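You operate a simulated robot arm through the tools that you are given. There is no shell and no other tool. Be economical: measure what you need, move in short steps, check, and stop when the job is done.

The job below is to be done with a simulated two-armed robot. You get a single attempt, and the scene is never put back.

## Task
Take the pink block and leave it on the bottom shelf of the tall rack. Then put one of the slate pads from the top of the slate bench in the purple bucket. Then turn the reflux knob to 0. Then press the fan key two two times. Then put the slate tray on the top of table one. Then take the silver weight on the top of table two and put it away on the top of table one. Then turn the yellow stirrer knob to 300. Then shut the cupboard door one. Then shut the cupboard door two. Then open the drawer of table two. Do these in the order given.

It is judged by the outcome, as a careful person would: the job done as asked, and still so three seconds after it is handed in. It fails if anything else is knocked over, pushed out of place, dropped, spilled or broken.

## Robot
Two 7-joint arms with two-finger parallel grippers on one trunk, on a base that drives. Base frame: it is fixed to the floor where the robot stands at the start and does not move with it; the origin is under the middle of the robot, x ahead of it, y to its left, z up. Lengths are in m, angles in degrees, forces in N, time in s.
The left shoulder is at the start at [0.05, 0.187, 0.985], the right one opposite. Places, roughly: bottom shelf of the tall rack [-3.2, -0.7, 0.4]; cupboard door one [-8.1, 7.7, 1]; cupboard door two [-8.5, 8.2, 1]; drawer of table two [-7.7, 9.9, 0.6]; fan key two [-5.4, 9.2, 1]; pink block (9x8x3 cm) [0.6, -0.1, 0.9]; purple bucket [-3, -0.75, 0.5]; reflux knob [-2.5, 8.8, 1.4]; silver weight [-7.5, 9.5, 0.75]; slate pad (5x4x4 cm) [-0.4, 1.6, 0.9]; slate tray (26x18x3 cm) [-7, 8.9, 0.8]; top of table one [-3.4, 5.9, 0.8]; yellow stirrer knob [-8.4, 12.9, 0.8]. Payload 3.43 kg a hand.
The tool frame of a hand sits at the grasp point between the pads (the TCP): z along the fingers, y along the line on which they close. The tips reach 0.03 m beyond it. The gripper opens to 0.094 m. The fingers are 0.028 m wide and 0.01 m thick; the gripper's body (0.05 by 0.096 m) begins 0.055 m behind the TCP.
Orientation is that of the tool frame in the base frame, as a unit quaternion [x, y, z, w]. With the fingers straight down and closing along the base's y, the tool's x points along the base's -x, its y along +y and its z along -z.

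## Interface
- The arms move only by the tool servo_tool. It takes "left_commands", "right_commands" or both (then of equal length, played together; a hand with none holds still); each is a list of rows, each a list of 6 numbers: the shift along the base's x, y, z in m, then the turn, a rotation vector about the base's x, y, z in degrees. In form: [[x, y, z, wx, wy, wz], ...]. A call has 1 to 10 rows; each row shifts and turns the commanded pose from where the row before left it. "left_hand" and "right_hand" are, for a hand that has rows, the opening, from 0 (shut) to 1 (fully open), set as the call begins (left out, the last holds). A row lasts 0.2 s, in which the tool goes at most 0.05 m and 8.6 degrees; a call with a longer step from one row to the next is refused whole, and so is a gripper value outside its range. Where a pose cannot be reached the arm comes as near as it can. A force on the tool above 40 N (or 10 N above the force at the start of the call, whichever is more), or a blocked arm, ends the call early, and 0.2 s more pass. The fingers move at their own pace (about 0.153 m/s each) and stop on an object; they squeeze with about 38 N. The grip force told is the motor's: it shows also when the fingers shut on nothing. Time passes only in rows, and 0.2 s behind the last, so rows that do not move let the fingers close. The reply holds the time, the measured pose of the TCP, the force on the tool along the base axes, the opening and the grip force, in the units named above and with some noise, with the torque about the TCP (base axes, N m) and any sound that the robot's microphone picked up, and new pictures: "show" is both (left out), scene, wrist or none (wrist: the cameras of the hands that moved).
- Cameras (640 x 400 px; columns grow to the right, rows downward): "scene" is now at [0.1473, -0.0251, 1.1883]; the picture's right is [-0.28, -0.96, 0.00], its down [-0.15, 0.04, -0.99] and it looks along [0.95, -0.28, -0.15] (base axes); focal length 253 px, centre (320, 200). "left" rides on the left gripper at [0.076, -0.014, -0.102] in its tool frame; the picture's right is [0.18, 0.98, 0.00], its down [-0.75, 0.14, -0.64] and it looks along [-0.63, 0.12, 0.77] (tool axes); focal length 243 px, centre (320, 200). "right" rides on the right gripper at [0.076, 0.014, -0.103] in its tool frame; the picture's right is [-0.18, 0.98, 0.00], its down [-0.75, -0.14, -0.64] and it looks along [-0.63, -0.12, 0.77] (tool axes); focal length 243 px, centre (320, 200). There is no depth. A picture from a camera that has moved, and an enlarged one, comes with that camera's place and axes in the base frame and with its lens.
- lift_body(by): slides the trunk up (or, below 0, down) by that many m; the arms and the scene camera ride with it, the base frame stays. It gives what a move gives, with no picture.
- base_move(legs): drives the robot by 1 to 6 legs, each [ahead, left, turn to the left] in m, m and degrees, along the robot's own axes; the way and the turn of a leg run together, so that a leg with both is an arc; at most 1.5 m and 180 degrees a leg. The arms and the cameras ride along, it lands a little off, and it stops where it bumps. It gives what a move gives, and a new picture of the scene camera.
- turn_head(pan, tilt): turns the head with the scene camera to pan (to the left, within 80 degrees either way) and tilt (down, from -29 to 69), counted from straight ahead of the robot. It gives what a move gives, and a new picture of the scene camera.
- zoom(camera, box): a new picture of the part [left, top, right, bottom] of that camera's present view, enlarged. No time passes.
- close_job(): hands the job in; it is judged then, once.

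Work in short steps. Places have to be worked out from the pictures, the camera data and where the tool is seen: move nearer, look again, correct. Check each grasp and each placing, and mend what went wrong. You have 207 turns and 260 pictures in all, those below and enlarged ones among them. Open the grippers and draw the arms clear of the work before you hand the job in, unless the task says otherwise.

The tools are called after ">>>" by a JSON object that holds its "method" and its "body". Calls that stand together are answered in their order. servo_tool: Moves the arms, as the interface text tells. Its arguments: {"type":"object","properties":{"left_commands":{"type":"array","items":{"type":"array","items":{"type":"number"}}},"left_hand":{"type":"number"},"right_commands":{"type":"array","items":{"type":"array","items":{"type":"number"}}},"right_hand":{"type":"number"},"show":{"type":"string","enum":["both","scene","wrist","none"]}},"required":[]} The other tools are called the same way: lift_body (by) slides the trunk up or down; base_move (legs) drives the base; turn_head (pan, tilt) turns the head that bears the scene camera; zoom (camera, box) takes an enlarged picture of a part of a camera's view; close_job () hands the job in.

At the start:

```text
time: 0.0
left_tcp_pos: [0.3987, 0.0643, 1.0965]
left_ee_rot: [-0.001, 1.0, 0.0, 0.0]
left_contact_force: [-0.3, 0.1, 0.2]
left_wrist_torque: [-0.03, -0.01, -0.03]
left_gripper_width: 0.0941
left_finger_force: 0.1
right_tcp_pos: [0.353, -0.1939, 1.1099]
right_ee_rot: [0.0, 1.0, 0.0, 0.0]
right_contact_force: [0.1, 0.6, 0.0]
right_wrist_torque: [0.01, -0.02, 0.02]
right_gripper_width: 0.0939
right_finger_force: 0.0
trunk travel left (down, up): [-0.2, 0.232]
robot x, y, heading: [-0.0001, -0.0014, -0.3]
head pan, tilt: [-16.5, 8.9]
```

scene: 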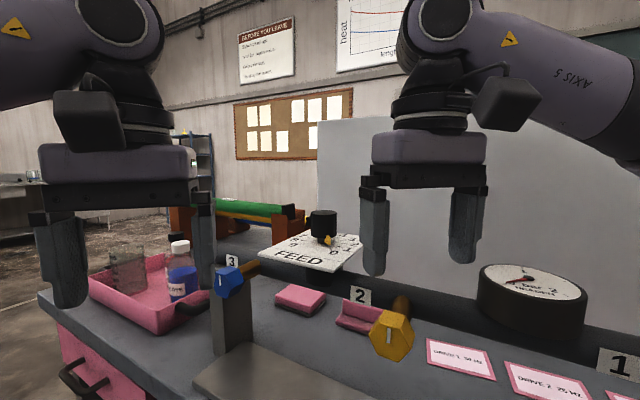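
right: 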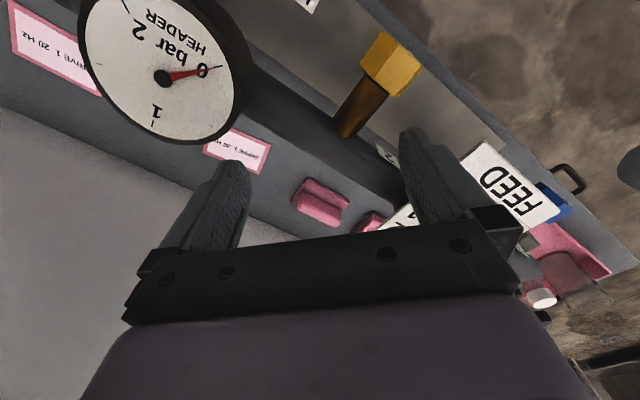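
left: 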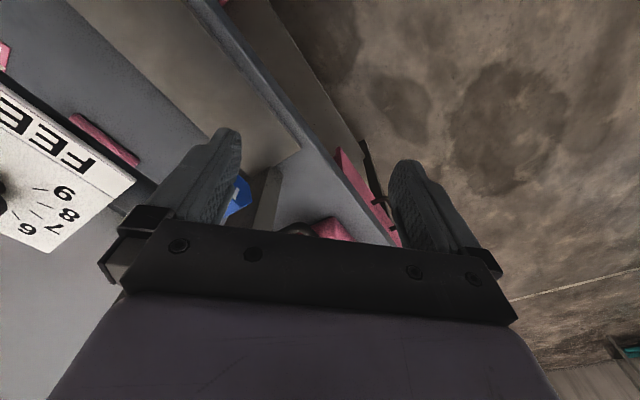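

The pictures show a pink block near (300,298) and another pink thing near (360,315). I zoom in to tell which is the block.

>>> {"method": "zoom", "body": {"camera": "scene", "box": [180, 200, 460, 375]}}

>>> {"method": "zoom", "body": {"camera": "right", "box": [200, 80, 520, 280]}}

```text
2.29 times, centred on (320, 288) of scene
camera zoom: at [0.1473, -0.0251, 1.1883], right [-0.28, -0.96, 0.0], down [-0.15, 0.04, -0.99], along [0.95, -0.28, -0.15], focal length 578 px, centre (320, 0)
```

zoom: 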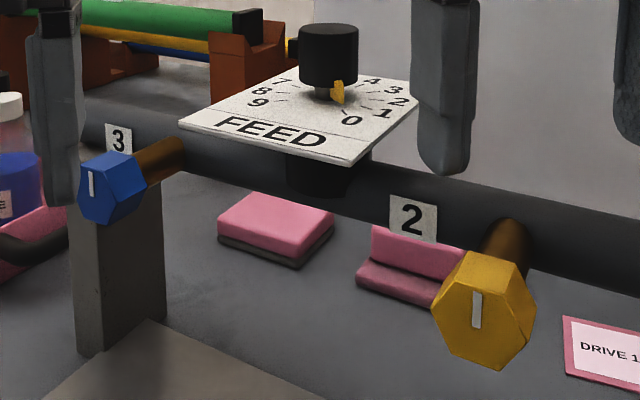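

```text
2.00 times, centred on (360, 180) of right
camera zoom: at [0.2777, -0.1805, 1.2117], right [0.18, 0.98, 0.0], down [0.75, -0.14, 0.64], along [0.63, -0.12, -0.77], focal length 485 px, centre (240, 240)
```

zoom: 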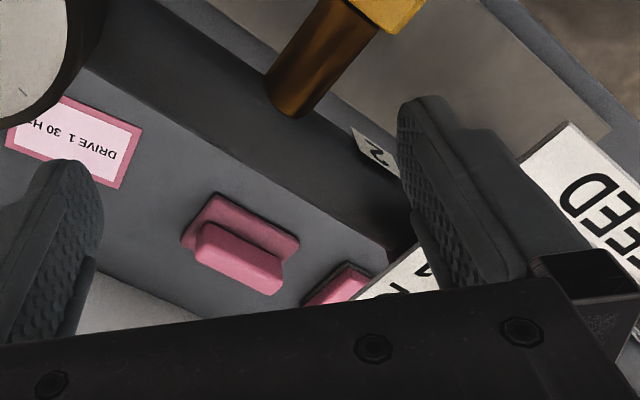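

The flat pink block with the grey underside at about (0.65,-0.13,0.9) matches the given place and size. It lies behind a bar and panel on a bench rotated about 45° to my right. I raise the trunk so the arms clear things before turning.

>>> {"method": "lift_body", "body": {"by": 0.2}}

>>> {"method": "turn_head", "body": {"pan": -45, "tilt": 30}}

```text
time: 2.2
left_tcp_pos: [0.3983, 0.0659, 1.2945]
left_ee_rot: [-0.001, 1.0, -0.001, 0.0]
left_contact_force: [0.3, 0.7, 0.0]
left_wrist_torque: [0.02, 0.0, 0.01]
left_gripper_width: 0.0939
left_finger_force: 0.0
right_tcp_pos: [0.3531, -0.1941, 1.3084]
right_ee_rot: [0.001, 1.0, 0.001, -0.001]
right_contact_force: [0.1, -0.8, -0.9]
right_wrist_torque: [-0.01, -0.02, -0.01]
right_gripper_width: 0.0944
right_finger_force: 0.1
trunk travel left (down, up): [-0.4, 0.032]
robot x, y, heading: [-0.0016, -0.0008, 0.2]
head pan, tilt: [-16.5, 8.9]
```

```text
time: 3.1
left_tcp_pos: [0.3981, 0.0665, 1.2952]
left_ee_rot: [-0.001, 1.0, 0.0, 0.001]
left_contact_force: [0.0, -0.1, -0.4]
left_wrist_torque: [0.0, -0.01, -0.02]
left_gripper_width: 0.0938
left_finger_force: 0.1
right_tcp_pos: [0.3536, -0.1929, 1.3094]
right_ee_rot: [0.0, 1.0, -0.001, 0.0]
right_contact_force: [0.0, 0.2, -0.1]
right_wrist_torque: [0.01, 0.0, -0.01]
right_gripper_width: 0.094
right_finger_force: 0.0
trunk travel left (down, up): [-0.4, 0.032]
robot x, y, heading: [0.0009, -0.003, 0.2]
head pan, tilt: [-45.0, 30.0]
camera scene: at [0.1223, -0.0626, 1.3543], right [-0.71, -0.71, 0.0], down [-0.35, 0.35, -0.87], along [0.61, -0.61, -0.5], focal length 253 px, centre (320, 200)
```

scene: 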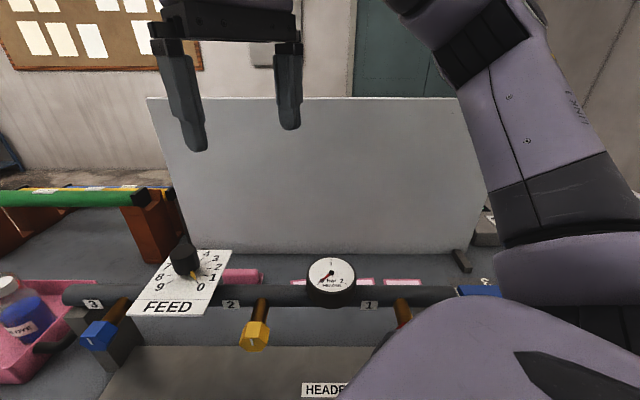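

The block lies behind the FEED panel, in front of a standing board (board at about 0.67 m depth, top z≈1.28). I turn the robot to face the bench squarely and shift left so the left arm faces the block.

>>> {"method": "base_move", "body": {"legs": [[0, 0, -45], [0, 0.18, 0]]}}

>>> {"method": "turn_head", "body": {"pan": 15, "tilt": 38}}

```text
time: 6.6
left_tcp_pos: [0.4554, -0.1034, 1.2959]
left_ee_rot: [0.374, 0.927, -0.001, -0.001]
left_contact_force: [-0.1, -0.2, 0.6]
left_wrist_torque: [0.01, 0.06, 0.01]
left_gripper_width: 0.0943
left_finger_force: 0.1
right_tcp_pos: [0.2431, -0.2579, 1.3092]
right_ee_rot: [0.374, 0.927, 0.0, 0.0]
right_contact_force: [0.0, -0.2, -1.3]
right_wrist_torque: [-0.07, 0.01, -0.01]
right_gripper_width: 0.094
right_finger_force: 0.0
trunk travel left (down, up): [-0.4, 0.032]
robot x, y, heading: [0.1236, 0.1249, -44.2]
head pan, tilt: [-45.0, 30.0]
camera scene: at [0.1676, -0.0016, 1.3543], right [-1.0, -0.02, 0.0], down [-0.01, 0.5, -0.87], along [0.01, -0.87, -0.5], focal length 253 px, centre (320, 200)
```

scene: 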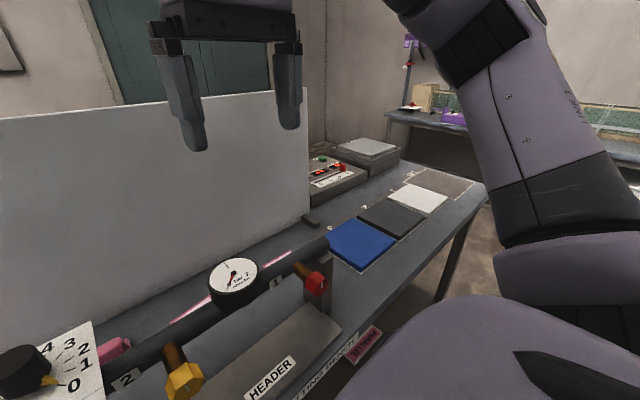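

```text
time: 7.9
left_tcp_pos: [0.4556, -0.103, 1.2953]
left_ee_rot: [0.375, 0.927, -0.001, 0.0]
left_contact_force: [0.3, -0.2, 0.6]
left_wrist_torque: [0.02, 0.01, 0.0]
left_gripper_width: 0.0944
left_finger_force: 0.0
right_tcp_pos: [0.2431, -0.2571, 1.3094]
right_ee_rot: [0.375, 0.927, 0.0, 0.0]
right_contact_force: [0.4, -0.2, -0.3]
right_wrist_torque: [-0.01, -0.03, 0.01]
right_gripper_width: 0.0939
right_finger_force: 0.0
trunk travel left (down, up): [-0.4, 0.032]
robot x, y, heading: [0.1225, 0.1266, -43.8]
head pan, tilt: [15.0, 38.0]
camera scene: at [0.241, 0.0463, 1.3419], right [-0.49, -0.87, 0.0], down [-0.54, 0.3, -0.79], along [0.69, -0.38, -0.62], focal length 253 px, centre (320, 200)
```

scene: 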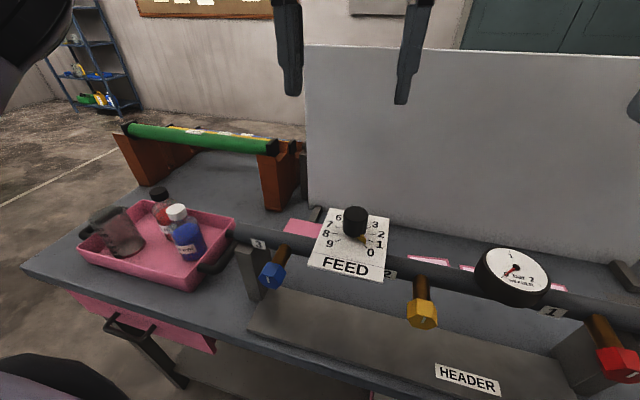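

Clear view now: the block's left corner is visible at (300,228), with the orange stand beyond and board behind it. I move the left hand over the block and turn it −85° so it closes along the depth direction.

>>> {"method": "servo_tool", "body": {"left_commands": [[0.019, -0.003, -0.002, 0, 0, -8.5], [0.019, -0.003, -0.002, 0, 0, -8.5], [0.019, -0.003, -0.002, 0, 0, -8.5], [0.019, -0.003, -0.002, 0, 0, -8.5], [0.019, -0.003, -0.002, 0, 0, -8.5], [0.019, -0.003, -0.002, 0, 0, -8.5], [0.019, -0.003, -0.002, 0, 0, -8.5], [0.019, -0.003, -0.002, 0, 0, -8.5], [0.019, -0.003, -0.002, 0, 0, -8.5], [0.019, -0.003, -0.002, 0, 0, -8.5]], "left_hand": 1}}

```text
time: 10.1
left_tcp_pos: [0.426, -0.037, 1.1891]
left_ee_rot: [0.902, 0.432, 0.0, 0.002]
left_contact_force: [0.1, 0.0, 0.1]
left_wrist_torque: [0.0, 0.03, -0.01]
left_gripper_width: 0.094
left_finger_force: 0.1
left hand out of reach, approached as far as the arm can: row 6, 7, 8, 9, 10
right_tcp_pos: [0.2437, -0.258, 1.31]
right_ee_rot: [0.375, 0.927, 0.001, 0.0]
right_contact_force: [0.1, 0.6, 0.1]
right_wrist_torque: [0.0, 0.01, 0.03]
right_gripper_width: 0.0939
right_finger_force: 0.1
trunk travel left (down, up): [-0.4, 0.032]
robot x, y, heading: [0.1262, 0.1297, -44.2]
head pan, tilt: [15.0, 38.0]
camera scene: at [0.2408, 0.0465, 1.3419], right [-0.49, -0.87, 0.0], down [-0.54, 0.3, -0.79], along [0.69, -0.38, -0.62], focal length 253 px, centre (320, 200)
camera left: at [0.4623, 0.0293, 1.2912], right [0.88, -0.47, 0.0], down [-0.36, -0.67, 0.64], along [-0.3, -0.57, -0.77], focal length 243 px, centre (320, 200)
```

scene: 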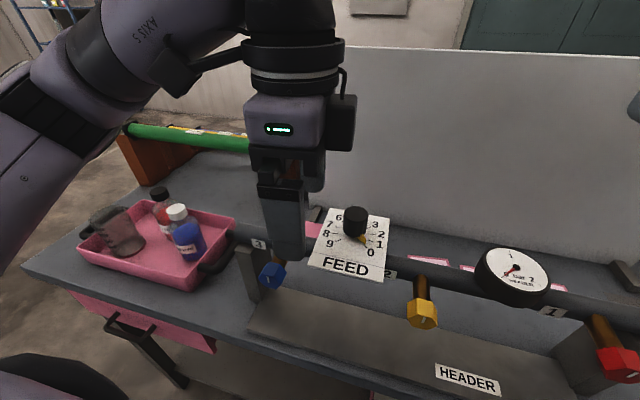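
left: 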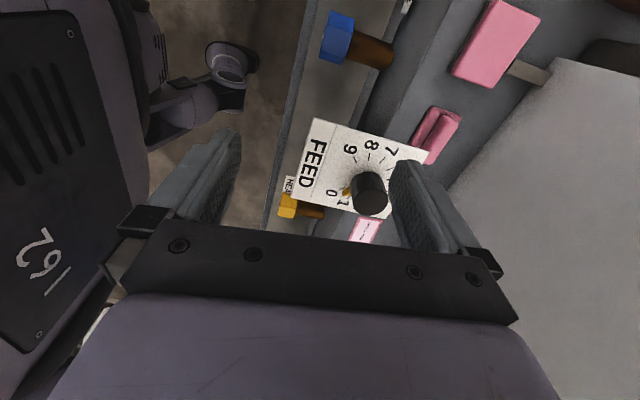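

The hand turned but stopped short (too high for that reach). The wrist camera puts the block centre at about (0.653,-0.139), short axis at about −42°. I first go sideways-left clear of the knob, then see how the commands are based.

>>> {"method": "servo_tool", "body": {"left_commands": [[0.02, 0.02, 0, 0, 0, 0], [0.02, 0.02, 0, 0, 0, 0], [0.02, 0.02, 0, 0, 0, -4]], "show": "none"}}

```text
time: 10.9
left_tcp_pos: [0.4341, 0.0367, 1.1784]
left_ee_rot: [0.917, 0.399, 0.001, 0.0]
left_contact_force: [0.6, 0.0, -0.2]
left_wrist_torque: [0.02, 0.02, 0.02]
left_gripper_width: 0.0941
left_finger_force: 0.0
left hand out of reach, approached as far as the arm can: row 1, 2, 3
right_tcp_pos: [0.2434, -0.2566, 1.3084]
right_ee_rot: [0.375, 0.927, 0.0, 0.0]
right_contact_force: [0.5, 0.9, -0.3]
right_wrist_torque: [-0.02, -0.01, 0.04]
right_gripper_width: 0.0938
right_finger_force: 0.0
trunk travel left (down, up): [-0.4, 0.032]
robot x, y, heading: [0.1251, 0.1306, -44.1]
head pan, tilt: [15.0, 38.0]
```

It seems commands build on the last commanded pose, which lies out of reach. I bring the command back to a nearer, lower point above the bench (about 0.58,-0.057,1.15).

>>> {"method": "servo_tool", "body": {"left_commands": [[-0.0315, 0.004, -0.031, 0, 0, 0], [-0.0315, 0.004, -0.031, 0, 0, 0], [-0.0315, 0.004, -0.031, 0, 0, 0], [-0.0315, 0.004, -0.031, 0, 0, 0]], "show": "scene"}}

```text
time: 11.9
left_tcp_pos: [0.3236, 0.0494, 1.0668]
left_ee_rot: [0.914, 0.406, 0.003, 0.005]
left_contact_force: [18.5, -26.9, -17.7]
left_wrist_torque: [0.84, 0.57, -0.07]
left_gripper_width: 0.0763
left_finger_force: 0.2
right_tcp_pos: [0.2421, -0.2576, 1.31]
right_ee_rot: [0.375, 0.927, 0.0, 0.0]
right_contact_force: [0.4, 0.6, -0.3]
right_wrist_torque: [0.03, 0.02, 0.0]
right_gripper_width: 0.0939
right_finger_force: 0.0
trunk travel left (down, up): [-0.4, 0.032]
robot x, y, heading: [0.1247, 0.1236, -44.2]
head pan, tilt: [15.0, 38.0]
stopped in row 4 (left hand): the force on the tool passed its limit (the readings are from after the stop); the commanded pose is now the measured one
camera scene: at [0.2411, 0.0463, 1.3419], right [-0.49, -0.87, 0.0], down [-0.54, 0.3, -0.79], along [0.69, -0.38, -0.62], focal length 253 px, centre (320, 200)
```

scene: 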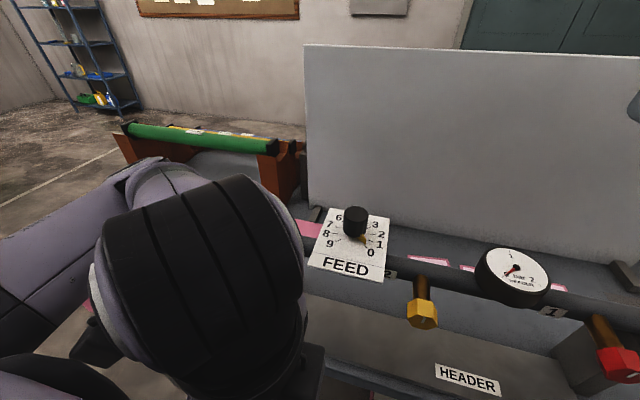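

The call stopped by contact with (apparently) my own body; the fingers are behind the bench items. Out of reach comes from the −90° yaw, so I lift away and turn the hand the other way.

>>> {"method": "servo_tool", "body": {"left_commands": [[0.01, -0.01, 0.03, 0, 0, 0], [0.012, -0.004, 0.03, 0, 0, 8.5], [0.012, -0.002, 0.03, 0, 0, 8.5], [0.012, -0.002, 0.03, 0, 0, 8.5], [0.012, -0.002, 0.02, 0, 0, 8.5], [0.012, -0.002, 0.01, 0, 0, 8.5], [0.012, -0.002, 0, 0, 0, 8.5], [0.012, -0.002, 0, 0, 0, 8.5], [0.012, -0.002, 0, 0, 0, 8.5], [0.012, -0.002, 0, 0, 0, 8.5]], "show": "scene"}}

```text
time: 14.1
left_tcp_pos: [0.4401, 0.0213, 1.2173]
left_ee_rot: [0.469, 0.883, 0.003, 0.001]
left_contact_force: [-0.5, 0.0, 0.2]
left_wrist_torque: [0.0, 0.05, -0.02]
left_gripper_width: 0.0941
left_finger_force: 0.0
right_tcp_pos: [0.2436, -0.2585, 1.3093]
right_ee_rot: [0.375, 0.927, 0.0, -0.001]
right_contact_force: [-0.7, 1.4, 0.0]
right_wrist_torque: [-0.02, 0.02, 0.02]
right_gripper_width: 0.0942
right_finger_force: 0.0
trunk travel left (down, up): [-0.4, 0.032]
robot x, y, heading: [0.1215, 0.1301, -44.0]
head pan, tilt: [15.0, 38.0]
camera scene: at [0.2412, 0.0465, 1.3418], right [-0.49, -0.87, 0.0], down [-0.54, 0.3, -0.79], along [0.69, -0.38, -0.62], focal length 253 px, centre (320, 200)
```

scene: 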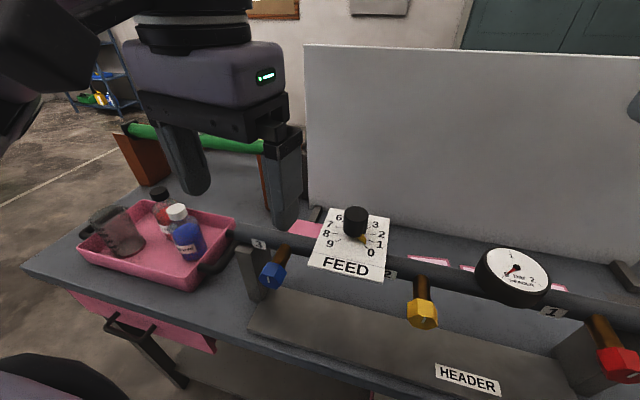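

Reached cleanly. Now I continue turning the hand to the other side (+85°), staying in place.

>>> {"method": "servo_tool", "body": {"left_commands": [[0, 0, 0, 0, 0, 8.5], [0, 0, 0, 0, 0, 8.5], [0, 0, 0, 0, 0, 8.5], [0, 0, 0, 0, 0, 8.5], [0, 0, 0, 0, 0, 8.5], [0, 0, 0, 0, 0, 8.5], [0, 0, 0, 0, 0, 8.5], [0, 0, 0, 0, 0, 8.5], [0, 0, 0, 0, 0, 8.5], [0, 0, 0, 0, 0, 8.5]], "show": "none"}}

>>> {"method": "servo_tool", "body": {"left_commands": [[0.02, 0, 0, 0, 0, 8.5], [0.02, 0, -0.01, 0, 0, 8], [0.03, -0.01, -0.01, 0, 0, 0], [0.03, -0.02, -0.01, 0, 0, 0]]}}

```text
time: 16.3
left_tcp_pos: [0.4392, 0.0219, 1.2168]
left_ee_rot: [-0.25, 0.968, 0.003, -0.002]
left_contact_force: [-1.3, 0.4, 1.2]
left_wrist_torque: [0.02, 0.0, -0.02]
left_gripper_width: 0.0939
left_finger_force: 0.1
right_tcp_pos: [0.2427, -0.2574, 1.3104]
right_ee_rot: [0.375, 0.927, 0.001, 0.0]
right_contact_force: [1.0, 0.1, -0.1]
right_wrist_torque: [0.0, -0.03, -0.04]
right_gripper_width: 0.0941
right_finger_force: 0.1
trunk travel left (down, up): [-0.4, 0.032]
robot x, y, heading: [0.1229, 0.1295, -44.1]
head pan, tilt: [15.0, 38.0]
```

```text
time: 17.3
left_tcp_pos: [0.5396, -0.0091, 1.1857]
left_ee_rot: [-0.386, 0.922, 0.003, -0.001]
left_contact_force: [0.9, -0.2, -0.2]
left_wrist_torque: [0.02, 0.03, -0.01]
left_gripper_width: 0.0938
left_finger_force: 0.0
right_tcp_pos: [0.2427, -0.2586, 1.3086]
right_ee_rot: [0.374, 0.927, 0.0, -0.001]
right_contact_force: [-0.9, -0.3, 0.2]
right_wrist_torque: [-0.01, 0.04, 0.0]
right_gripper_width: 0.0941
right_finger_force: 0.0
trunk travel left (down, up): [-0.4, 0.032]
robot x, y, heading: [0.1212, 0.1309, -44.3]
head pan, tilt: [15.0, 38.0]
camera scene: at [0.2414, 0.0461, 1.3418], right [-0.49, -0.87, 0.0], down [-0.54, 0.3, -0.79], along [0.69, -0.38, -0.62], focal length 253 px, centre (320, 200)
camera left: at [0.4973, -0.0751, 1.288], right [-0.83, 0.56, 0.01], down [0.43, 0.63, 0.64], along [0.35, 0.54, -0.77], focal length 243 px, centre (320, 200)
```

scene: 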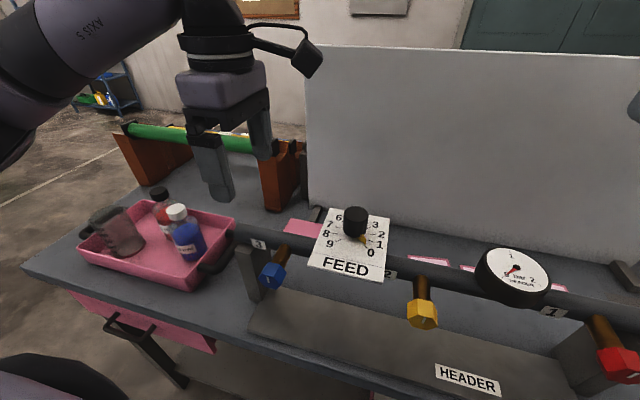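
left: 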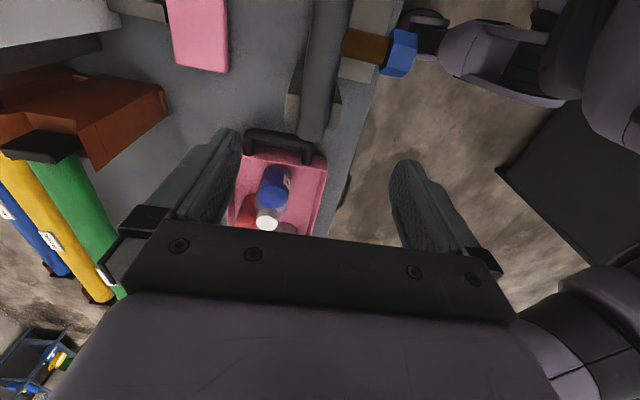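

The block's far-left edge agrees with the centre estimate (0.655,-0.14). I move over it at z≈1.10.

>>> {"method": "servo_tool", "body": {"left_commands": [[0.023, -0.026, -0.015, 0, 0, 0.5], [0.023, -0.026, -0.015, 0, 0, 0.5], [0.023, -0.026, -0.015, 0, 0, 0.5], [0.023, -0.026, -0.015, 0, 0, 0.5], [0.023, -0.027, -0.015, 0, 0, 0.5]]}}

```text
time: 18.5
left_tcp_pos: [0.6511, -0.1375, 1.1131]
left_ee_rot: [-0.405, 0.914, 0.004, -0.002]
left_contact_force: [0.7, 0.1, -0.1]
left_wrist_torque: [-0.02, -0.02, 0.01]
left_gripper_width: 0.0943
left_finger_force: 0.0
right_tcp_pos: [0.2427, -0.2588, 1.3091]
right_ee_rot: [0.376, 0.927, 0.0, 0.0]
right_contact_force: [-0.2, 0.1, 0.0]
right_wrist_torque: [0.03, -0.02, -0.02]
right_gripper_width: 0.094
right_finger_force: 0.1
trunk travel left (down, up): [-0.4, 0.032]
robot x, y, heading: [0.1232, 0.1316, -44.2]
head pan, tilt: [15.0, 38.0]
camera scene: at [0.2411, 0.0457, 1.3418], right [-0.49, -0.87, 0.0], down [-0.54, 0.3, -0.79], along [0.69, -0.38, -0.62], focal length 253 px, centre (320, 200)
camera left: at [0.6118, -0.2073, 1.2149], right [-0.85, 0.52, 0.01], down [0.4, 0.65, 0.64], along [0.33, 0.55, -0.77], focal length 243 px, centre (320, 200)
```

scene: 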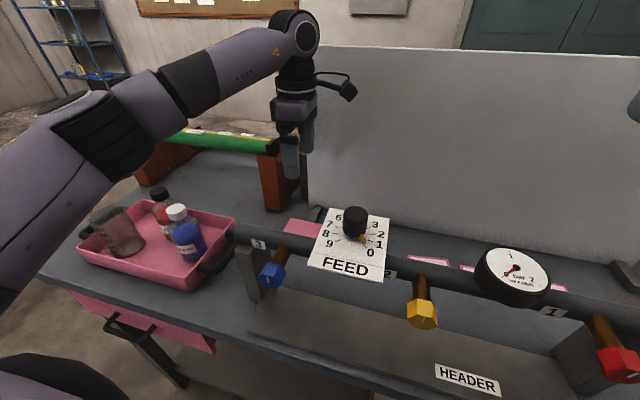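
left: 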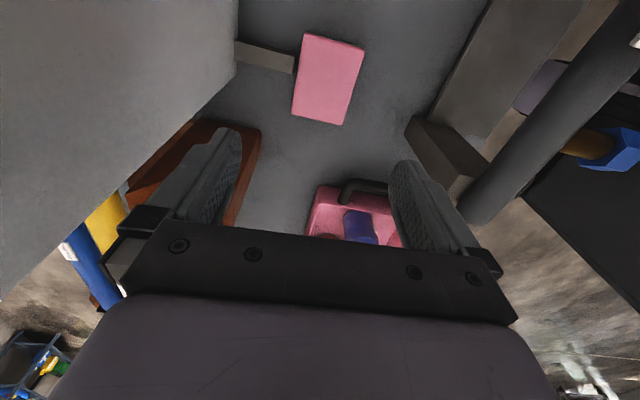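

Corners from the wrist view give centre (0.649,-0.131), short axis at −45°. I correct and descend to z≈0.92.

>>> {"method": "servo_tool", "body": {"left_commands": [[-0.002, 0.006, 0, 0, 0, -2.5], [0, 0, -0.04, 0, 0, 0], [0, 0, -0.04, 0, 0, 0], [0, 0, -0.04, 0, 0, 0], [0, 0, -0.04, 0, 0, 0], [0, 0, -0.033, 0, 0, 0]]}}

```text
time: 19.9
left_tcp_pos: [0.6549, -0.132, 0.9174]
left_ee_rot: [-0.387, 0.922, 0.003, -0.002]
left_contact_force: [0.2, -0.3, 0.6]
left_wrist_torque: [-0.03, 0.01, -0.01]
left_gripper_width: 0.094
left_finger_force: 0.0
right_tcp_pos: [0.2428, -0.2572, 1.309]
right_ee_rot: [0.375, 0.927, 0.0, -0.002]
right_contact_force: [0.1, -0.6, -0.5]
right_wrist_torque: [0.05, -0.01, 0.02]
right_gripper_width: 0.0942
right_finger_force: 0.1
trunk travel left (down, up): [-0.4, 0.032]
robot x, y, heading: [0.1238, 0.1235, -44.3]
head pan, tilt: [15.0, 38.0]
camera scene: at [0.2413, 0.0463, 1.3419], right [-0.49, -0.87, 0.0], down [-0.54, 0.3, -0.79], along [0.69, -0.38, -0.62], focal length 253 px, centre (320, 200)
camera left: at [0.6124, -0.1997, 1.0194], right [-0.83, 0.56, 0.01], down [0.43, 0.63, 0.64], along [0.35, 0.54, -0.77], focal length 243 px, centre (320, 200)
```

scene: 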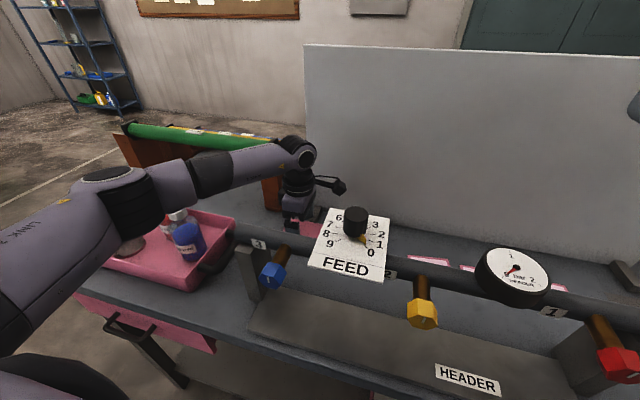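
left: 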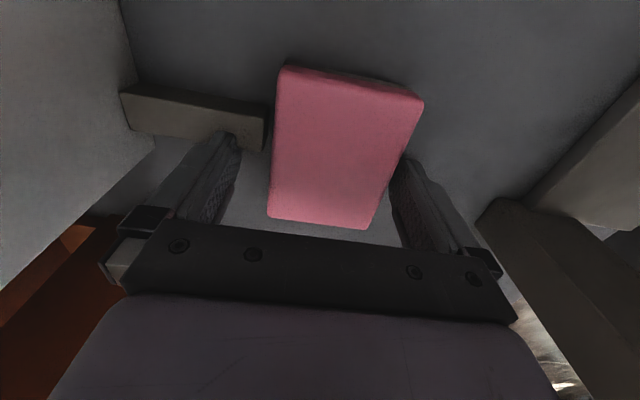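

Block centre is about 6 mm towards the near side along the closing axis. I correct this and go down to z≈0.90, then close.

>>> {"method": "servo_tool", "body": {"left_commands": [[-0.005, 0.005, 0, 0, 0, -1.5], [0, 0, -0.008, 0, 0, 0], [0, 0, -0.008, 0, 0, 0]], "show": "none"}}

>>> {"method": "servo_tool", "body": {"left_commands": [[0, 0, 0, 0, 0, 0], [0, 0, 0, 0, 0, 0], [0, 0, 0, 0, 0, 0]], "left_hand": 0, "show": "wrist"}}

```text
time: 20.7
left_tcp_pos: [0.6504, -0.1286, 0.9106]
left_ee_rot: [-0.375, 0.927, -0.002, 0.0]
left_contact_force: [6.2, 1.9, 36.8]
left_wrist_torque: [1.54, 0.9, -0.39]
left_gripper_width: 0.0922
left_finger_force: 0.1
right_tcp_pos: [0.241, -0.256, 1.3119]
right_ee_rot: [0.374, 0.927, 0.0, 0.002]
right_contact_force: [-0.3, 0.2, 0.3]
right_wrist_torque: [0.02, 0.0, 0.0]
right_gripper_width: 0.0943
right_finger_force: 0.1
trunk travel left (down, up): [-0.4, 0.032]
robot x, y, heading: [0.1266, 0.1279, -43.8]
head pan, tilt: [15.0, 38.0]
```

```text
time: 21.5
left_tcp_pos: [0.6476, -0.1281, 0.9101]
left_ee_rot: [-0.374, 0.927, -0.003, 0.0]
left_contact_force: [-4.3, 9.8, 42.1]
left_wrist_torque: [0.59, 0.44, 0.25]
left_gripper_width: 0.0696
left_finger_force: 38.2
right_tcp_pos: [0.2389, -0.2541, 1.3114]
right_ee_rot: [0.374, 0.927, 0.0, 0.002]
right_contact_force: [0.2, 0.0, -0.4]
right_wrist_torque: [-0.01, 0.01, -0.03]
right_gripper_width: 0.0941
right_finger_force: 0.1
trunk travel left (down, up): [-0.4, 0.032]
robot x, y, heading: [0.1221, 0.1295, -44.2]
head pan, tilt: [15.0, 38.0]
camera left: at [0.6024, -0.1936, 1.0129], right [-0.81, 0.58, 0.0], down [0.44, 0.63, 0.64], along [0.37, 0.52, -0.77], focal length 243 px, centre (320, 200)
```

left: 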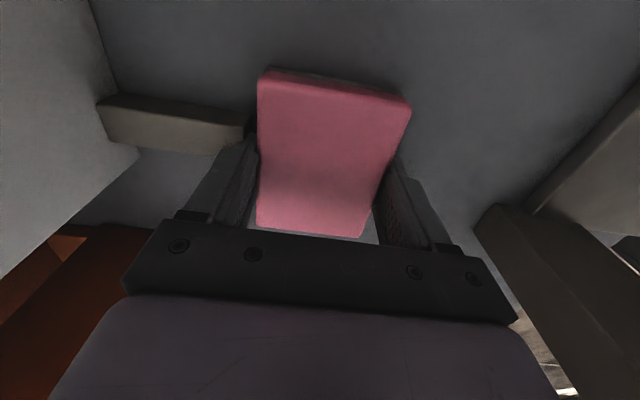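

Gripped at 0.07 m width with 38 N; the fingertips touched the bench at z≈0.88. I lift.

>>> {"method": "servo_tool", "body": {"left_commands": [[0, 0, 0.015, 0, 0, 0], [0, 0, 0.035, 0, 0, 0], [0, 0, 0.04, 0, 0, 0], [0, 0, 0.04, 0, 0, 0], [0, 0, 0.04, 0, 0, 0], [-0.01, 0.01, 0.04, 0, 0, 0], [-0.02, 0.02, 0.03, 0, 0, 0], [-0.03, 0.03, 0, 0, 0, 0], [-0.03, 0.03, 0, 0, 0, 0], [-0.03, 0.03, 0, 0, 0, 0]]}}

```text
time: 23.7
left_tcp_pos: [0.5263, -0.0065, 1.1436]
left_ee_rot: [-0.375, 0.927, 0.003, -0.002]
left_contact_force: [-0.1, -0.4, -1.3]
left_wrist_torque: [0.01, -0.05, 0.0]
left_gripper_width: 0.0694
left_finger_force: 37.8
right_tcp_pos: [0.2429, -0.2574, 1.309]
right_ee_rot: [0.374, 0.927, -0.001, 0.001]
right_contact_force: [-0.3, -0.1, 0.6]
right_wrist_torque: [-0.02, 0.01, -0.03]
right_gripper_width: 0.094
right_finger_force: 0.1
trunk travel left (down, up): [-0.4, 0.032]
robot x, y, heading: [0.1239, 0.1273, -44.2]
head pan, tilt: [15.0, 38.0]
camera scene: at [0.2408, 0.0467, 1.3419], right [-0.49, -0.87, 0.0], down [-0.54, 0.3, -0.79], along [0.69, -0.38, -0.62], focal length 253 px, centre (320, 200)
camera left: at [0.4822, -0.0725, 1.2466], right [-0.82, 0.58, 0.01], down [0.45, 0.62, 0.64], along [0.37, 0.53, -0.77], focal length 243 px, centre (320, 200)
```

scene: 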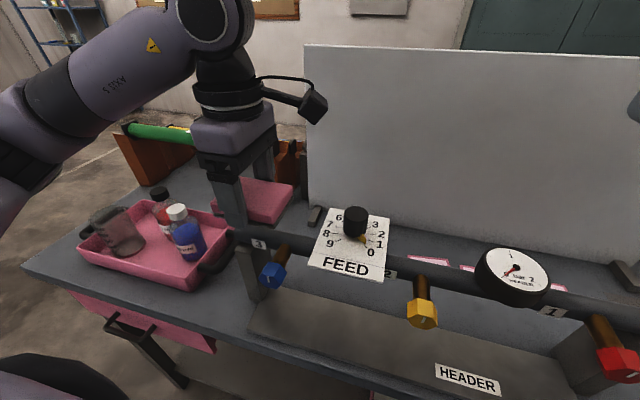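
left: 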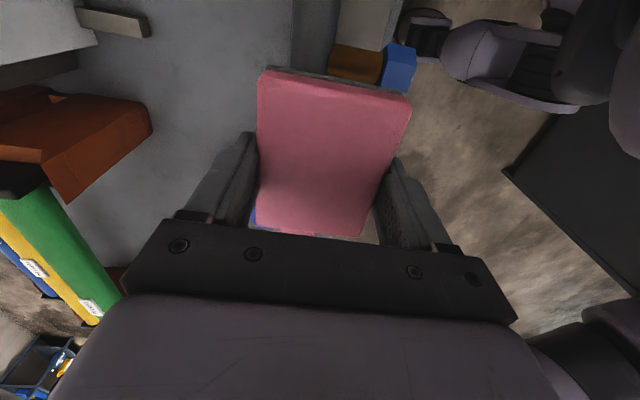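

The block is held. I back off the bench a little and look around toward the rack.

>>> {"method": "base_move", "body": {"legs": [[-0.35, 0, 0], [0, 0, -100]]}}

>>> {"method": "turn_head", "body": {"pan": -30, "tilt": 12}}

```text
time: 30.2
left_tcp_pos: [-0.3339, -0.0031, 1.1441]
left_ee_rot: [0.473, 0.881, 0.004, 0.001]
left_contact_force: [-0.2, -0.3, -0.8]
left_wrist_torque: [0.01, -0.02, 0.01]
left_gripper_width: 0.0695
left_finger_force: 38.4
right_tcp_pos: [-0.528, 0.3219, 1.3096]
right_ee_rot: [0.952, 0.306, 0.0, 0.001]
right_contact_force: [-0.8, 0.1, -0.4]
right_wrist_torque: [0.0, 0.0, -0.01]
right_gripper_width: 0.094
right_finger_force: 0.0
trunk travel left (down, up): [-0.4, 0.032]
robot x, y, heading: [-0.13, 0.3718, -144.5]
head pan, tilt: [15.0, 38.0]
camera scene: at [-0.2302, 0.2716, 1.3418], right [-0.77, 0.64, 0.0], down [0.39, 0.48, -0.79], along [-0.5, -0.61, -0.62], focal length 253 px, centre (320, 200)
```

scene: 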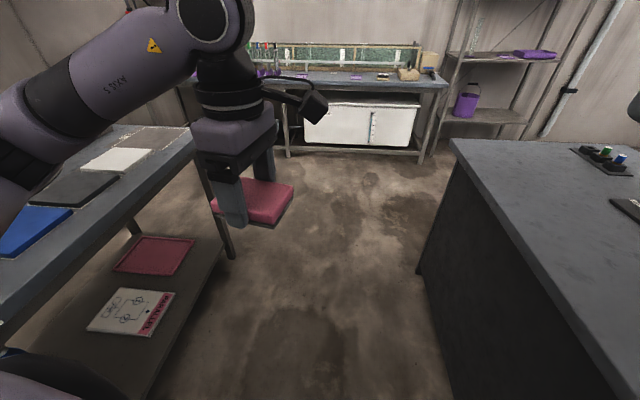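

```text
time: 31.3
left_tcp_pos: [-0.3336, -0.002, 1.1428]
left_ee_rot: [0.473, 0.881, 0.004, 0.0]
left_contact_force: [0.2, 0.0, -0.7]
left_wrist_torque: [-0.03, -0.01, -0.02]
left_gripper_width: 0.0695
left_finger_force: 38.1
right_tcp_pos: [-0.5278, 0.3227, 1.3085]
right_ee_rot: [0.952, 0.306, 0.0, 0.001]
right_contact_force: [-0.5, -0.7, 0.4]
right_wrist_torque: [0.0, 0.0, -0.01]
right_gripper_width: 0.094
right_finger_force: 0.1
trunk travel left (down, up): [-0.4, 0.032]
robot x, y, heading: [-0.1295, 0.3699, -144.6]
head pan, tilt: [-30.0, 12.0]
camera scene: at [-0.2682, 0.329, 1.3832], right [-0.1, 1.0, 0.0], down [0.21, 0.02, -0.98], along [-0.97, -0.1, -0.21], focal length 253 px, centre (320, 200)
```

scene: 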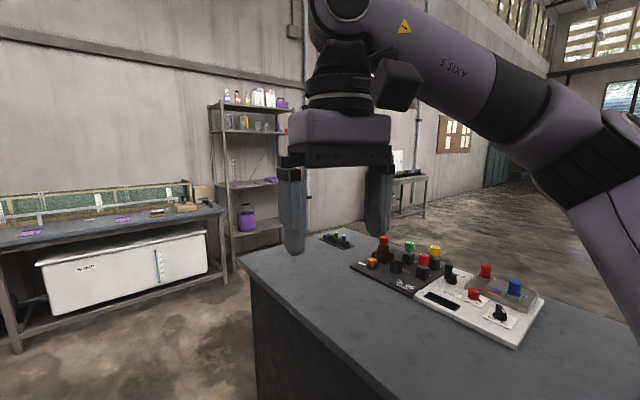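

The rack with the purple bucket stands at the far wall; a slate bench is on my right, pink bench on the left. I drive along the aisle between them, then turn to face the rack.

>>> {"method": "base_move", "body": {"legs": [[0, 0.1, 5.5], [1.48, 0, 0], [0, 0, -41], [0.6, 0, 0]]}}

>>> {"method": "turn_head", "body": {"pan": 0, "tilt": 30}}

```text
time: 44.2
left_tcp_pos: [-2.1265, -0.8972, 1.1428]
left_ee_rot: [0.704, 0.71, 0.004, 0.002]
left_contact_force: [-0.3, -0.2, -0.7]
left_wrist_torque: [-0.02, -0.04, 0.01]
left_gripper_width: 0.0694
left_finger_force: 38.2
right_tcp_pos: [-2.1127, -0.5186, 1.3085]
right_ee_rot: [1.0, 0.022, 0.001, 0.001]
right_contact_force: [0.5, -0.1, -0.1]
right_wrist_torque: [0.02, 0.0, -0.03]
right_gripper_width: 0.0943
right_finger_force: 0.1
trunk travel left (down, up): [-0.4, 0.032]
robot x, y, heading: [-1.7504, -0.6972, -177.5]
head pan, tilt: [-30.0, 12.0]
camera scene: at [-1.8928, -0.6563, 1.3832], right [0.46, 0.89, 0.0], down [0.18, -0.1, -0.98], along [-0.87, 0.45, -0.21], focal length 253 px, centre (320, 200)
```

scene: 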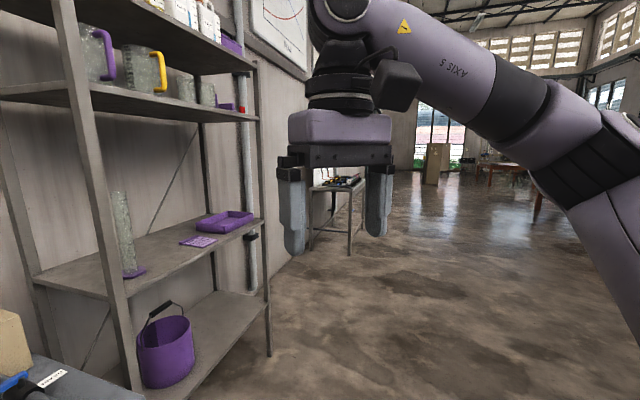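

```text
time: 45.1
left_tcp_pos: [-2.1267, -0.8978, 1.1448]
left_ee_rot: [0.704, 0.71, 0.003, 0.002]
left_contact_force: [-0.7, -0.2, -0.8]
left_wrist_torque: [-0.01, -0.02, 0.02]
left_gripper_width: 0.0692
left_finger_force: 37.7
right_tcp_pos: [-2.1131, -0.5193, 1.3094]
right_ee_rot: [1.0, 0.022, 0.0, 0.0]
right_contact_force: [0.7, -0.1, 0.4]
right_wrist_torque: [-0.01, -0.01, 0.03]
right_gripper_width: 0.094
right_finger_force: 0.1
trunk travel left (down, up): [-0.4, 0.032]
robot x, y, heading: [-1.7522, -0.694, -177.4]
head pan, tilt: [0.0, 30.0]
camera scene: at [-1.9001, -0.7032, 1.3542], right [-0.04, 1.0, 0.0], down [0.5, 0.02, -0.87], along [-0.87, -0.04, -0.5], focal length 253 px, centre (320, 200)
```

scene: 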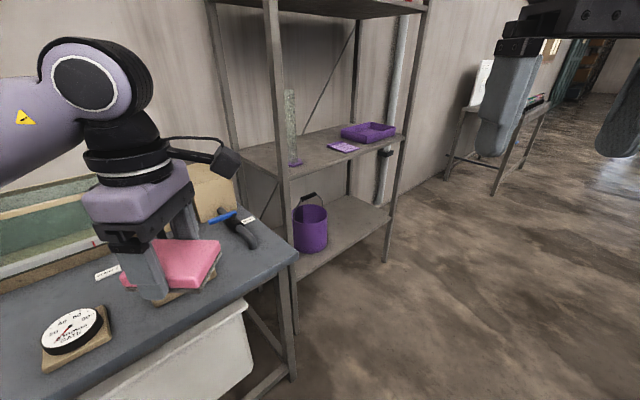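

The rack's front runs from about (-2.75,-0.885) to (-3.36,-0.28), facing (+x,+y); bottom shelf at 0.4, middle at ~0.9. I slide diagonally ahead-right and turn to face the rack.

>>> {"method": "base_move", "body": {"legs": [[0.8, -0.48, 0], [0, 0, 42]]}}

>>> {"method": "turn_head", "body": {"pan": 5, "tilt": 40}}

```text
time: 51.9
left_tcp_pos: [-2.7299, -0.6585, 1.144]
left_ee_rot: [0.41, 0.912, 0.003, 0.001]
left_contact_force: [0.1, 0.3, -0.2]
left_wrist_torque: [0.03, -0.01, -0.01]
left_gripper_width: 0.0696
left_finger_force: 37.9
right_tcp_pos: [-2.9674, -0.3647, 1.3088]
right_ee_rot: [0.928, 0.371, 0.0, 0.0]
right_contact_force: [0.4, -0.5, -0.2]
right_wrist_torque: [0.0, 0.0, 0.01]
right_gripper_width: 0.0941
right_finger_force: 0.1
trunk travel left (down, up): [-0.4, 0.032]
robot x, y, heading: [-2.5785, -0.2687, -136.4]
head pan, tilt: [0.0, 30.0]
camera scene: at [-2.6866, -0.363, 1.3542], right [-0.69, 0.72, 0.0], down [0.36, 0.34, -0.87], along [-0.63, -0.6, -0.5], focal length 253 px, centre (320, 200)
```

scene: 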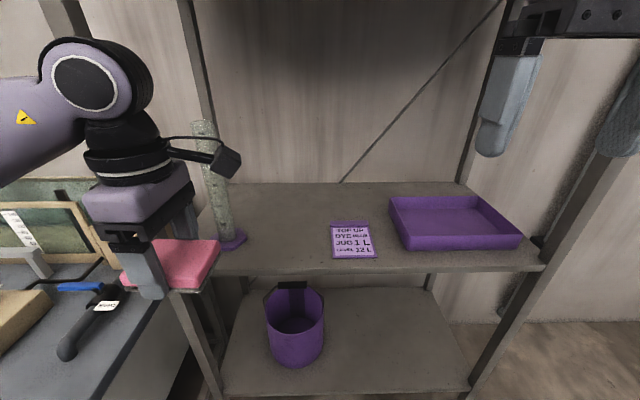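

```text
time: 52.6
left_tcp_pos: [-2.7303, -0.6587, 1.1442]
left_ee_rot: [0.41, 0.912, 0.003, 0.001]
left_contact_force: [0.0, 0.3, -0.6]
left_wrist_torque: [0.01, -0.01, 0.03]
left_gripper_width: 0.0693
left_finger_force: 38.1
right_tcp_pos: [-2.9687, -0.3644, 1.3089]
right_ee_rot: [0.929, 0.371, 0.0, 0.001]
right_contact_force: [0.2, 0.4, -0.2]
right_wrist_torque: [-0.02, -0.03, -0.02]
right_gripper_width: 0.0942
right_finger_force: 0.0
trunk travel left (down, up): [-0.4, 0.032]
robot x, y, heading: [-2.5788, -0.2615, -136.3]
head pan, tilt: [5.0, 40.0]
camera scene: at [-2.6774, -0.3643, 1.3389], right [-0.75, 0.66, 0.0], down [0.42, 0.48, -0.77], along [-0.51, -0.57, -0.64], focal length 253 px, centre (320, 200)
```

scene: 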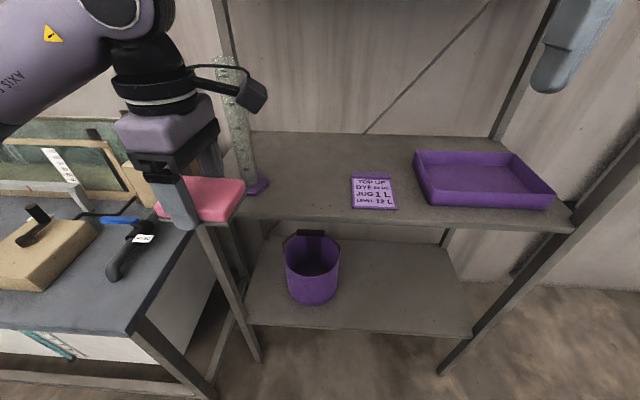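

The shelf is well visible: bottom front edge from (-2.765,-0.851) to (-3.324,-0.29), bucket at about (-3.06,-0.81), rim z≈0.57. I aim to place the block at (-3.20,-0.58); I slide right, lower the trunk, then prepare the arms.

>>> {"method": "base_move", "body": {"legs": [[0, -0.33, 1.3]]}}

>>> {"method": "lift_body", "body": {"by": -0.4}}

```text
time: 54.8
left_tcp_pos: [-2.9489, -0.4273, 1.1421]
left_ee_rot: [0.401, 0.916, 0.004, 0.001]
left_contact_force: [0.8, -0.1, -0.5]
left_wrist_torque: [-0.01, -0.03, -0.03]
left_gripper_width: 0.0695
left_finger_force: 38.1
right_tcp_pos: [-3.1928, -0.139, 1.3084]
right_ee_rot: [0.924, 0.381, 0.0, 0.001]
right_contact_force: [-0.4, 0.8, 0.2]
right_wrist_torque: [0.01, -0.04, 0.0]
right_gripper_width: 0.0941
right_finger_force: 0.0
trunk travel left (down, up): [-0.4, 0.032]
robot x, y, heading: [-2.8035, -0.0284, -135.3]
head pan, tilt: [5.0, 40.0]
camera scene: at [-2.9027, -0.1325, 1.3389], right [-0.76, 0.65, 0.0], down [0.42, 0.49, -0.77], along [-0.49, -0.59, -0.64], focal length 253 px, centre (320, 200)
```

scene: 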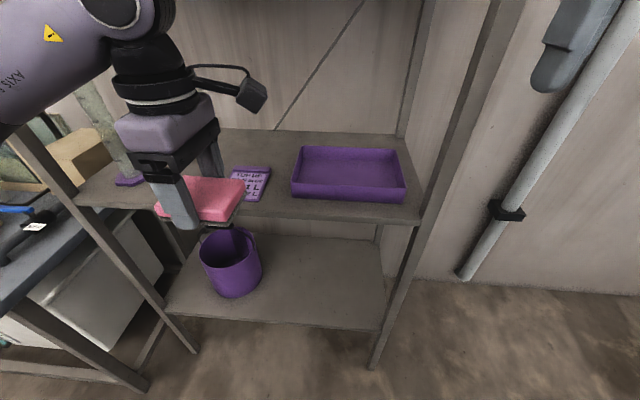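

```text
time: 58.6
left_tcp_pos: [-2.9485, -0.4289, 0.7434]
left_ee_rot: [0.401, 0.916, 0.004, 0.001]
left_contact_force: [0.4, 0.1, -1.2]
left_wrist_torque: [0.01, 0.0, 0.03]
left_gripper_width: 0.0695
left_finger_force: 38.2
right_tcp_pos: [-3.193, -0.1393, 0.9096]
right_ee_rot: [0.925, 0.381, 0.0, 0.0]
right_contact_force: [0.0, 0.0, 0.0]
right_wrist_torque: [0.02, -0.02, 0.0]
right_gripper_width: 0.0943
right_finger_force: 0.0
trunk travel left (down, up): [0.0, 0.432]
robot x, y, heading: [-2.8066, -0.0294, -135.3]
head pan, tilt: [5.0, 40.0]
```

Now I lower the left hand below the middle shelf level (z≈0.48) and retract the right hand.

>>> {"method": "servo_tool", "body": {"left_commands": [[0, 0, -0.044, 0, 0, 0], [0, 0, -0.044, 0, 0, 0], [0, 0, -0.044, 0, 0, 0], [0, 0, -0.044, 0, 0, 0], [0, 0, -0.044, 0, 0, 0], [0, 0, -0.044, 0, 0, 0]], "right_commands": [[0.018, 0.018, 0, 0, 0, 0], [0.018, 0.018, 0, 0, 0, 0], [0.018, 0.018, 0, 0, 0, 0], [0.018, 0.018, 0, 0, 0, 0], [0.018, 0.018, 0, 0, 0, 0], [0.018, 0.018, 0, 0, 0, 0]], "show": "scene"}}

```text
time: 60.0
left_tcp_pos: [-2.9491, -0.4285, 0.4809]
left_ee_rot: [0.4, 0.917, 0.004, 0.0]
left_contact_force: [0.5, -0.5, -0.7]
left_wrist_torque: [0.01, 0.02, 0.01]
left_gripper_width: 0.0692
left_finger_force: 38.6
right_tcp_pos: [-3.0821, -0.0312, 0.9118]
right_ee_rot: [0.925, 0.381, 0.001, -0.001]
right_contact_force: [0.2, 0.4, 0.4]
right_wrist_torque: [0.0, -0.03, 0.0]
right_gripper_width: 0.094
right_finger_force: 0.1
trunk travel left (down, up): [0.0, 0.432]
robot x, y, heading: [-2.8024, -0.0271, -135.1]
head pan, tilt: [5.0, 40.0]
camera scene: at [-2.9023, -0.1328, 0.9389], right [-0.76, 0.65, 0.0], down [0.42, 0.49, -0.77], along [-0.49, -0.58, -0.64], focal length 253 px, centre (320, 200)
```

scene: 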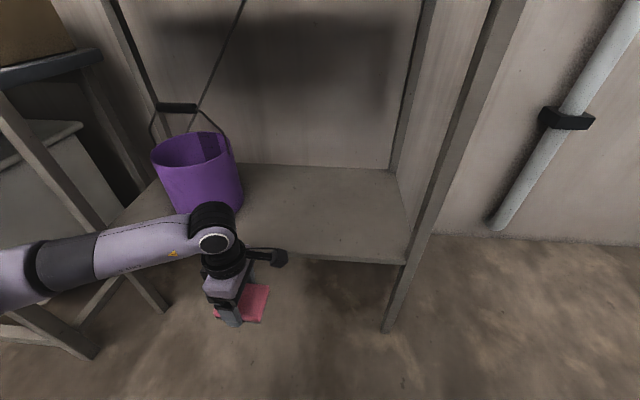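

Geometry confirmed (shelf z=0.40). I drive ahead 0.17 m so the block goes in under the middle shelf.

>>> {"method": "base_move", "body": {"legs": [[0.17, 0, 0]]}}

```text
time: 61.5
left_tcp_pos: [-3.0672, -0.5482, 0.4807]
left_ee_rot: [0.399, 0.917, 0.004, 0.0]
left_contact_force: [-0.3, 0.5, -0.8]
left_wrist_torque: [0.0, -0.03, 0.0]
left_gripper_width: 0.0693
left_finger_force: 38.7
right_tcp_pos: [-3.2016, -0.1509, 0.9107]
right_ee_rot: [0.924, 0.382, 0.001, 0.0]
right_contact_force: [-0.2, -0.3, -0.2]
right_wrist_torque: [0.04, -0.02, -0.03]
right_gripper_width: 0.0941
right_finger_force: 0.0
trunk travel left (down, up): [0.0, 0.432]
robot x, y, heading: [-2.9232, -0.1412, -135.1]
head pan, tilt: [5.0, 40.0]
camera scene: at [-3.0207, -0.251, 0.9389], right [-0.76, 0.64, 0.0], down [0.41, 0.49, -0.77], along [-0.49, -0.59, -0.64], focal length 253 px, centre (320, 200)
```

scene: 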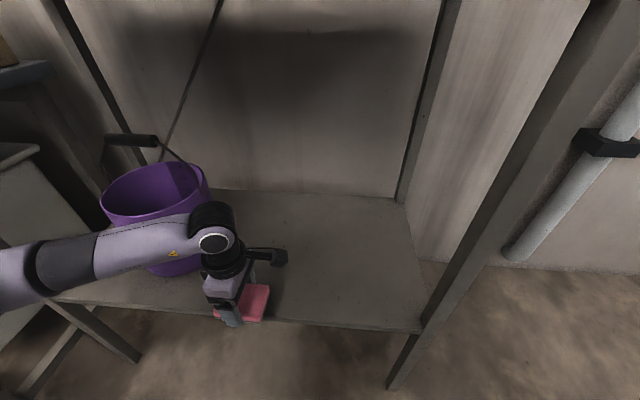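

The hand is at the shelf front plane, clear. I shift right 0.07 and ahead 0.12, still above the shelf.

>>> {"method": "servo_tool", "body": {"left_commands": [[-0.025, 0.025, 0, 0, 0, 0], [-0.025, 0.025, 0, 0, 0, 0], [-0.022, -0.022, 0, 0, 0, 0], [-0.022, -0.022, 0, 0, 0, 0], [-0.022, -0.022, 0, 0, 0, 0], [-0.021, -0.021, -0.02, 0, 0, 0]]}}

```text
time: 62.9
left_tcp_pos: [-3.2021, -0.5851, 0.4637]
left_ee_rot: [0.399, 0.917, 0.004, 0.001]
left_contact_force: [-0.5, 0.0, -0.8]
left_wrist_torque: [0.02, -0.02, -0.02]
left_gripper_width: 0.0693
left_finger_force: 38.2
right_tcp_pos: [-3.2022, -0.1501, 0.9119]
right_ee_rot: [0.924, 0.382, 0.0, 0.0]
right_contact_force: [0.7, -0.3, -0.1]
right_wrist_torque: [0.01, 0.02, -0.01]
right_gripper_width: 0.0942
right_finger_force: 0.1
trunk travel left (down, up): [0.0, 0.432]
robot x, y, heading: [-2.9232, -0.1494, -135.1]
head pan, tilt: [5.0, 40.0]
camera scene: at [-3.0207, -0.2509, 0.9389], right [-0.76, 0.64, 0.0], down [0.41, 0.49, -0.77], along [-0.49, -0.59, -0.64], focal length 253 px, centre (320, 200)
camera left: at [-3.2653, -0.5417, 0.5659], right [0.6, 0.8, 0.01], down [0.61, -0.46, 0.64], along [0.52, -0.38, -0.77], focal length 243 px, centre (320, 200)
```

scene: 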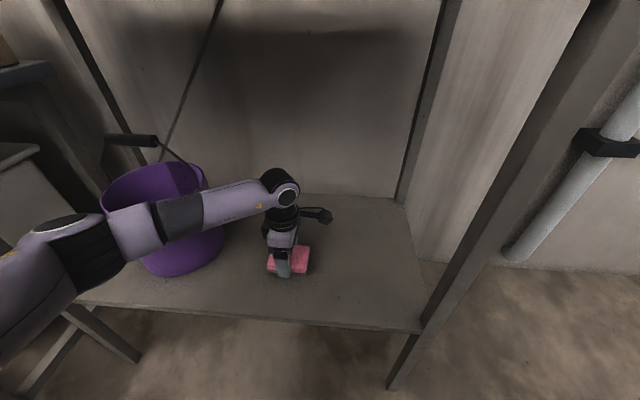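
left: 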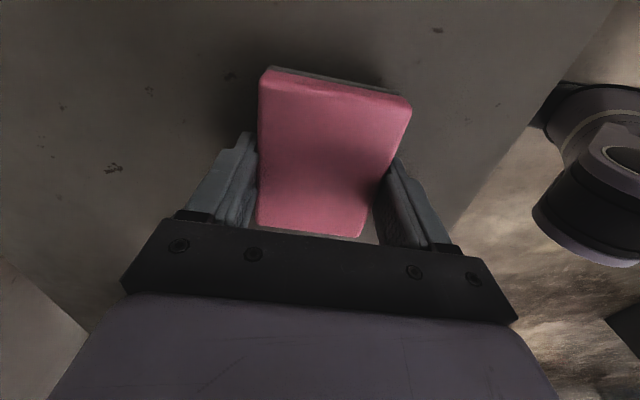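

Over the shelf with good margins. I lower slowly until contact.

>>> {"method": "servo_tool", "body": {"left_commands": [[0, 0, -0.015, 0, 0, 0], [0, 0, -0.01, 0, 0, 0], [0, 0, -0.006, 0, 0, 0], [0, 0, -0.004, 0, 0, 0]], "show": "none"}}

```text
time: 63.4
left_tcp_pos: [-3.2067, -0.5851, 0.4508]
left_ee_rot: [0.399, 0.917, 0.001, -0.001]
left_contact_force: [4.8, 3.0, 17.2]
left_wrist_torque: [-0.25, -0.37, 0.12]
left_gripper_width: 0.0689
left_finger_force: 37.9
right_tcp_pos: [-3.2001, -0.1494, 0.9116]
right_ee_rot: [0.924, 0.382, 0.0, 0.0]
right_contact_force: [-0.2, -0.2, -0.5]
right_wrist_torque: [0.0, 0.01, 0.01]
right_gripper_width: 0.094
right_finger_force: 0.1
trunk travel left (down, up): [0.0, 0.432]
robot x, y, heading: [-2.9242, -0.1475, -134.9]
head pan, tilt: [5.0, 40.0]
stopped in row 2 (left hand): the force on the tool passed its limit (the readings are from after the stop); the commanded pose is now the measured one
```

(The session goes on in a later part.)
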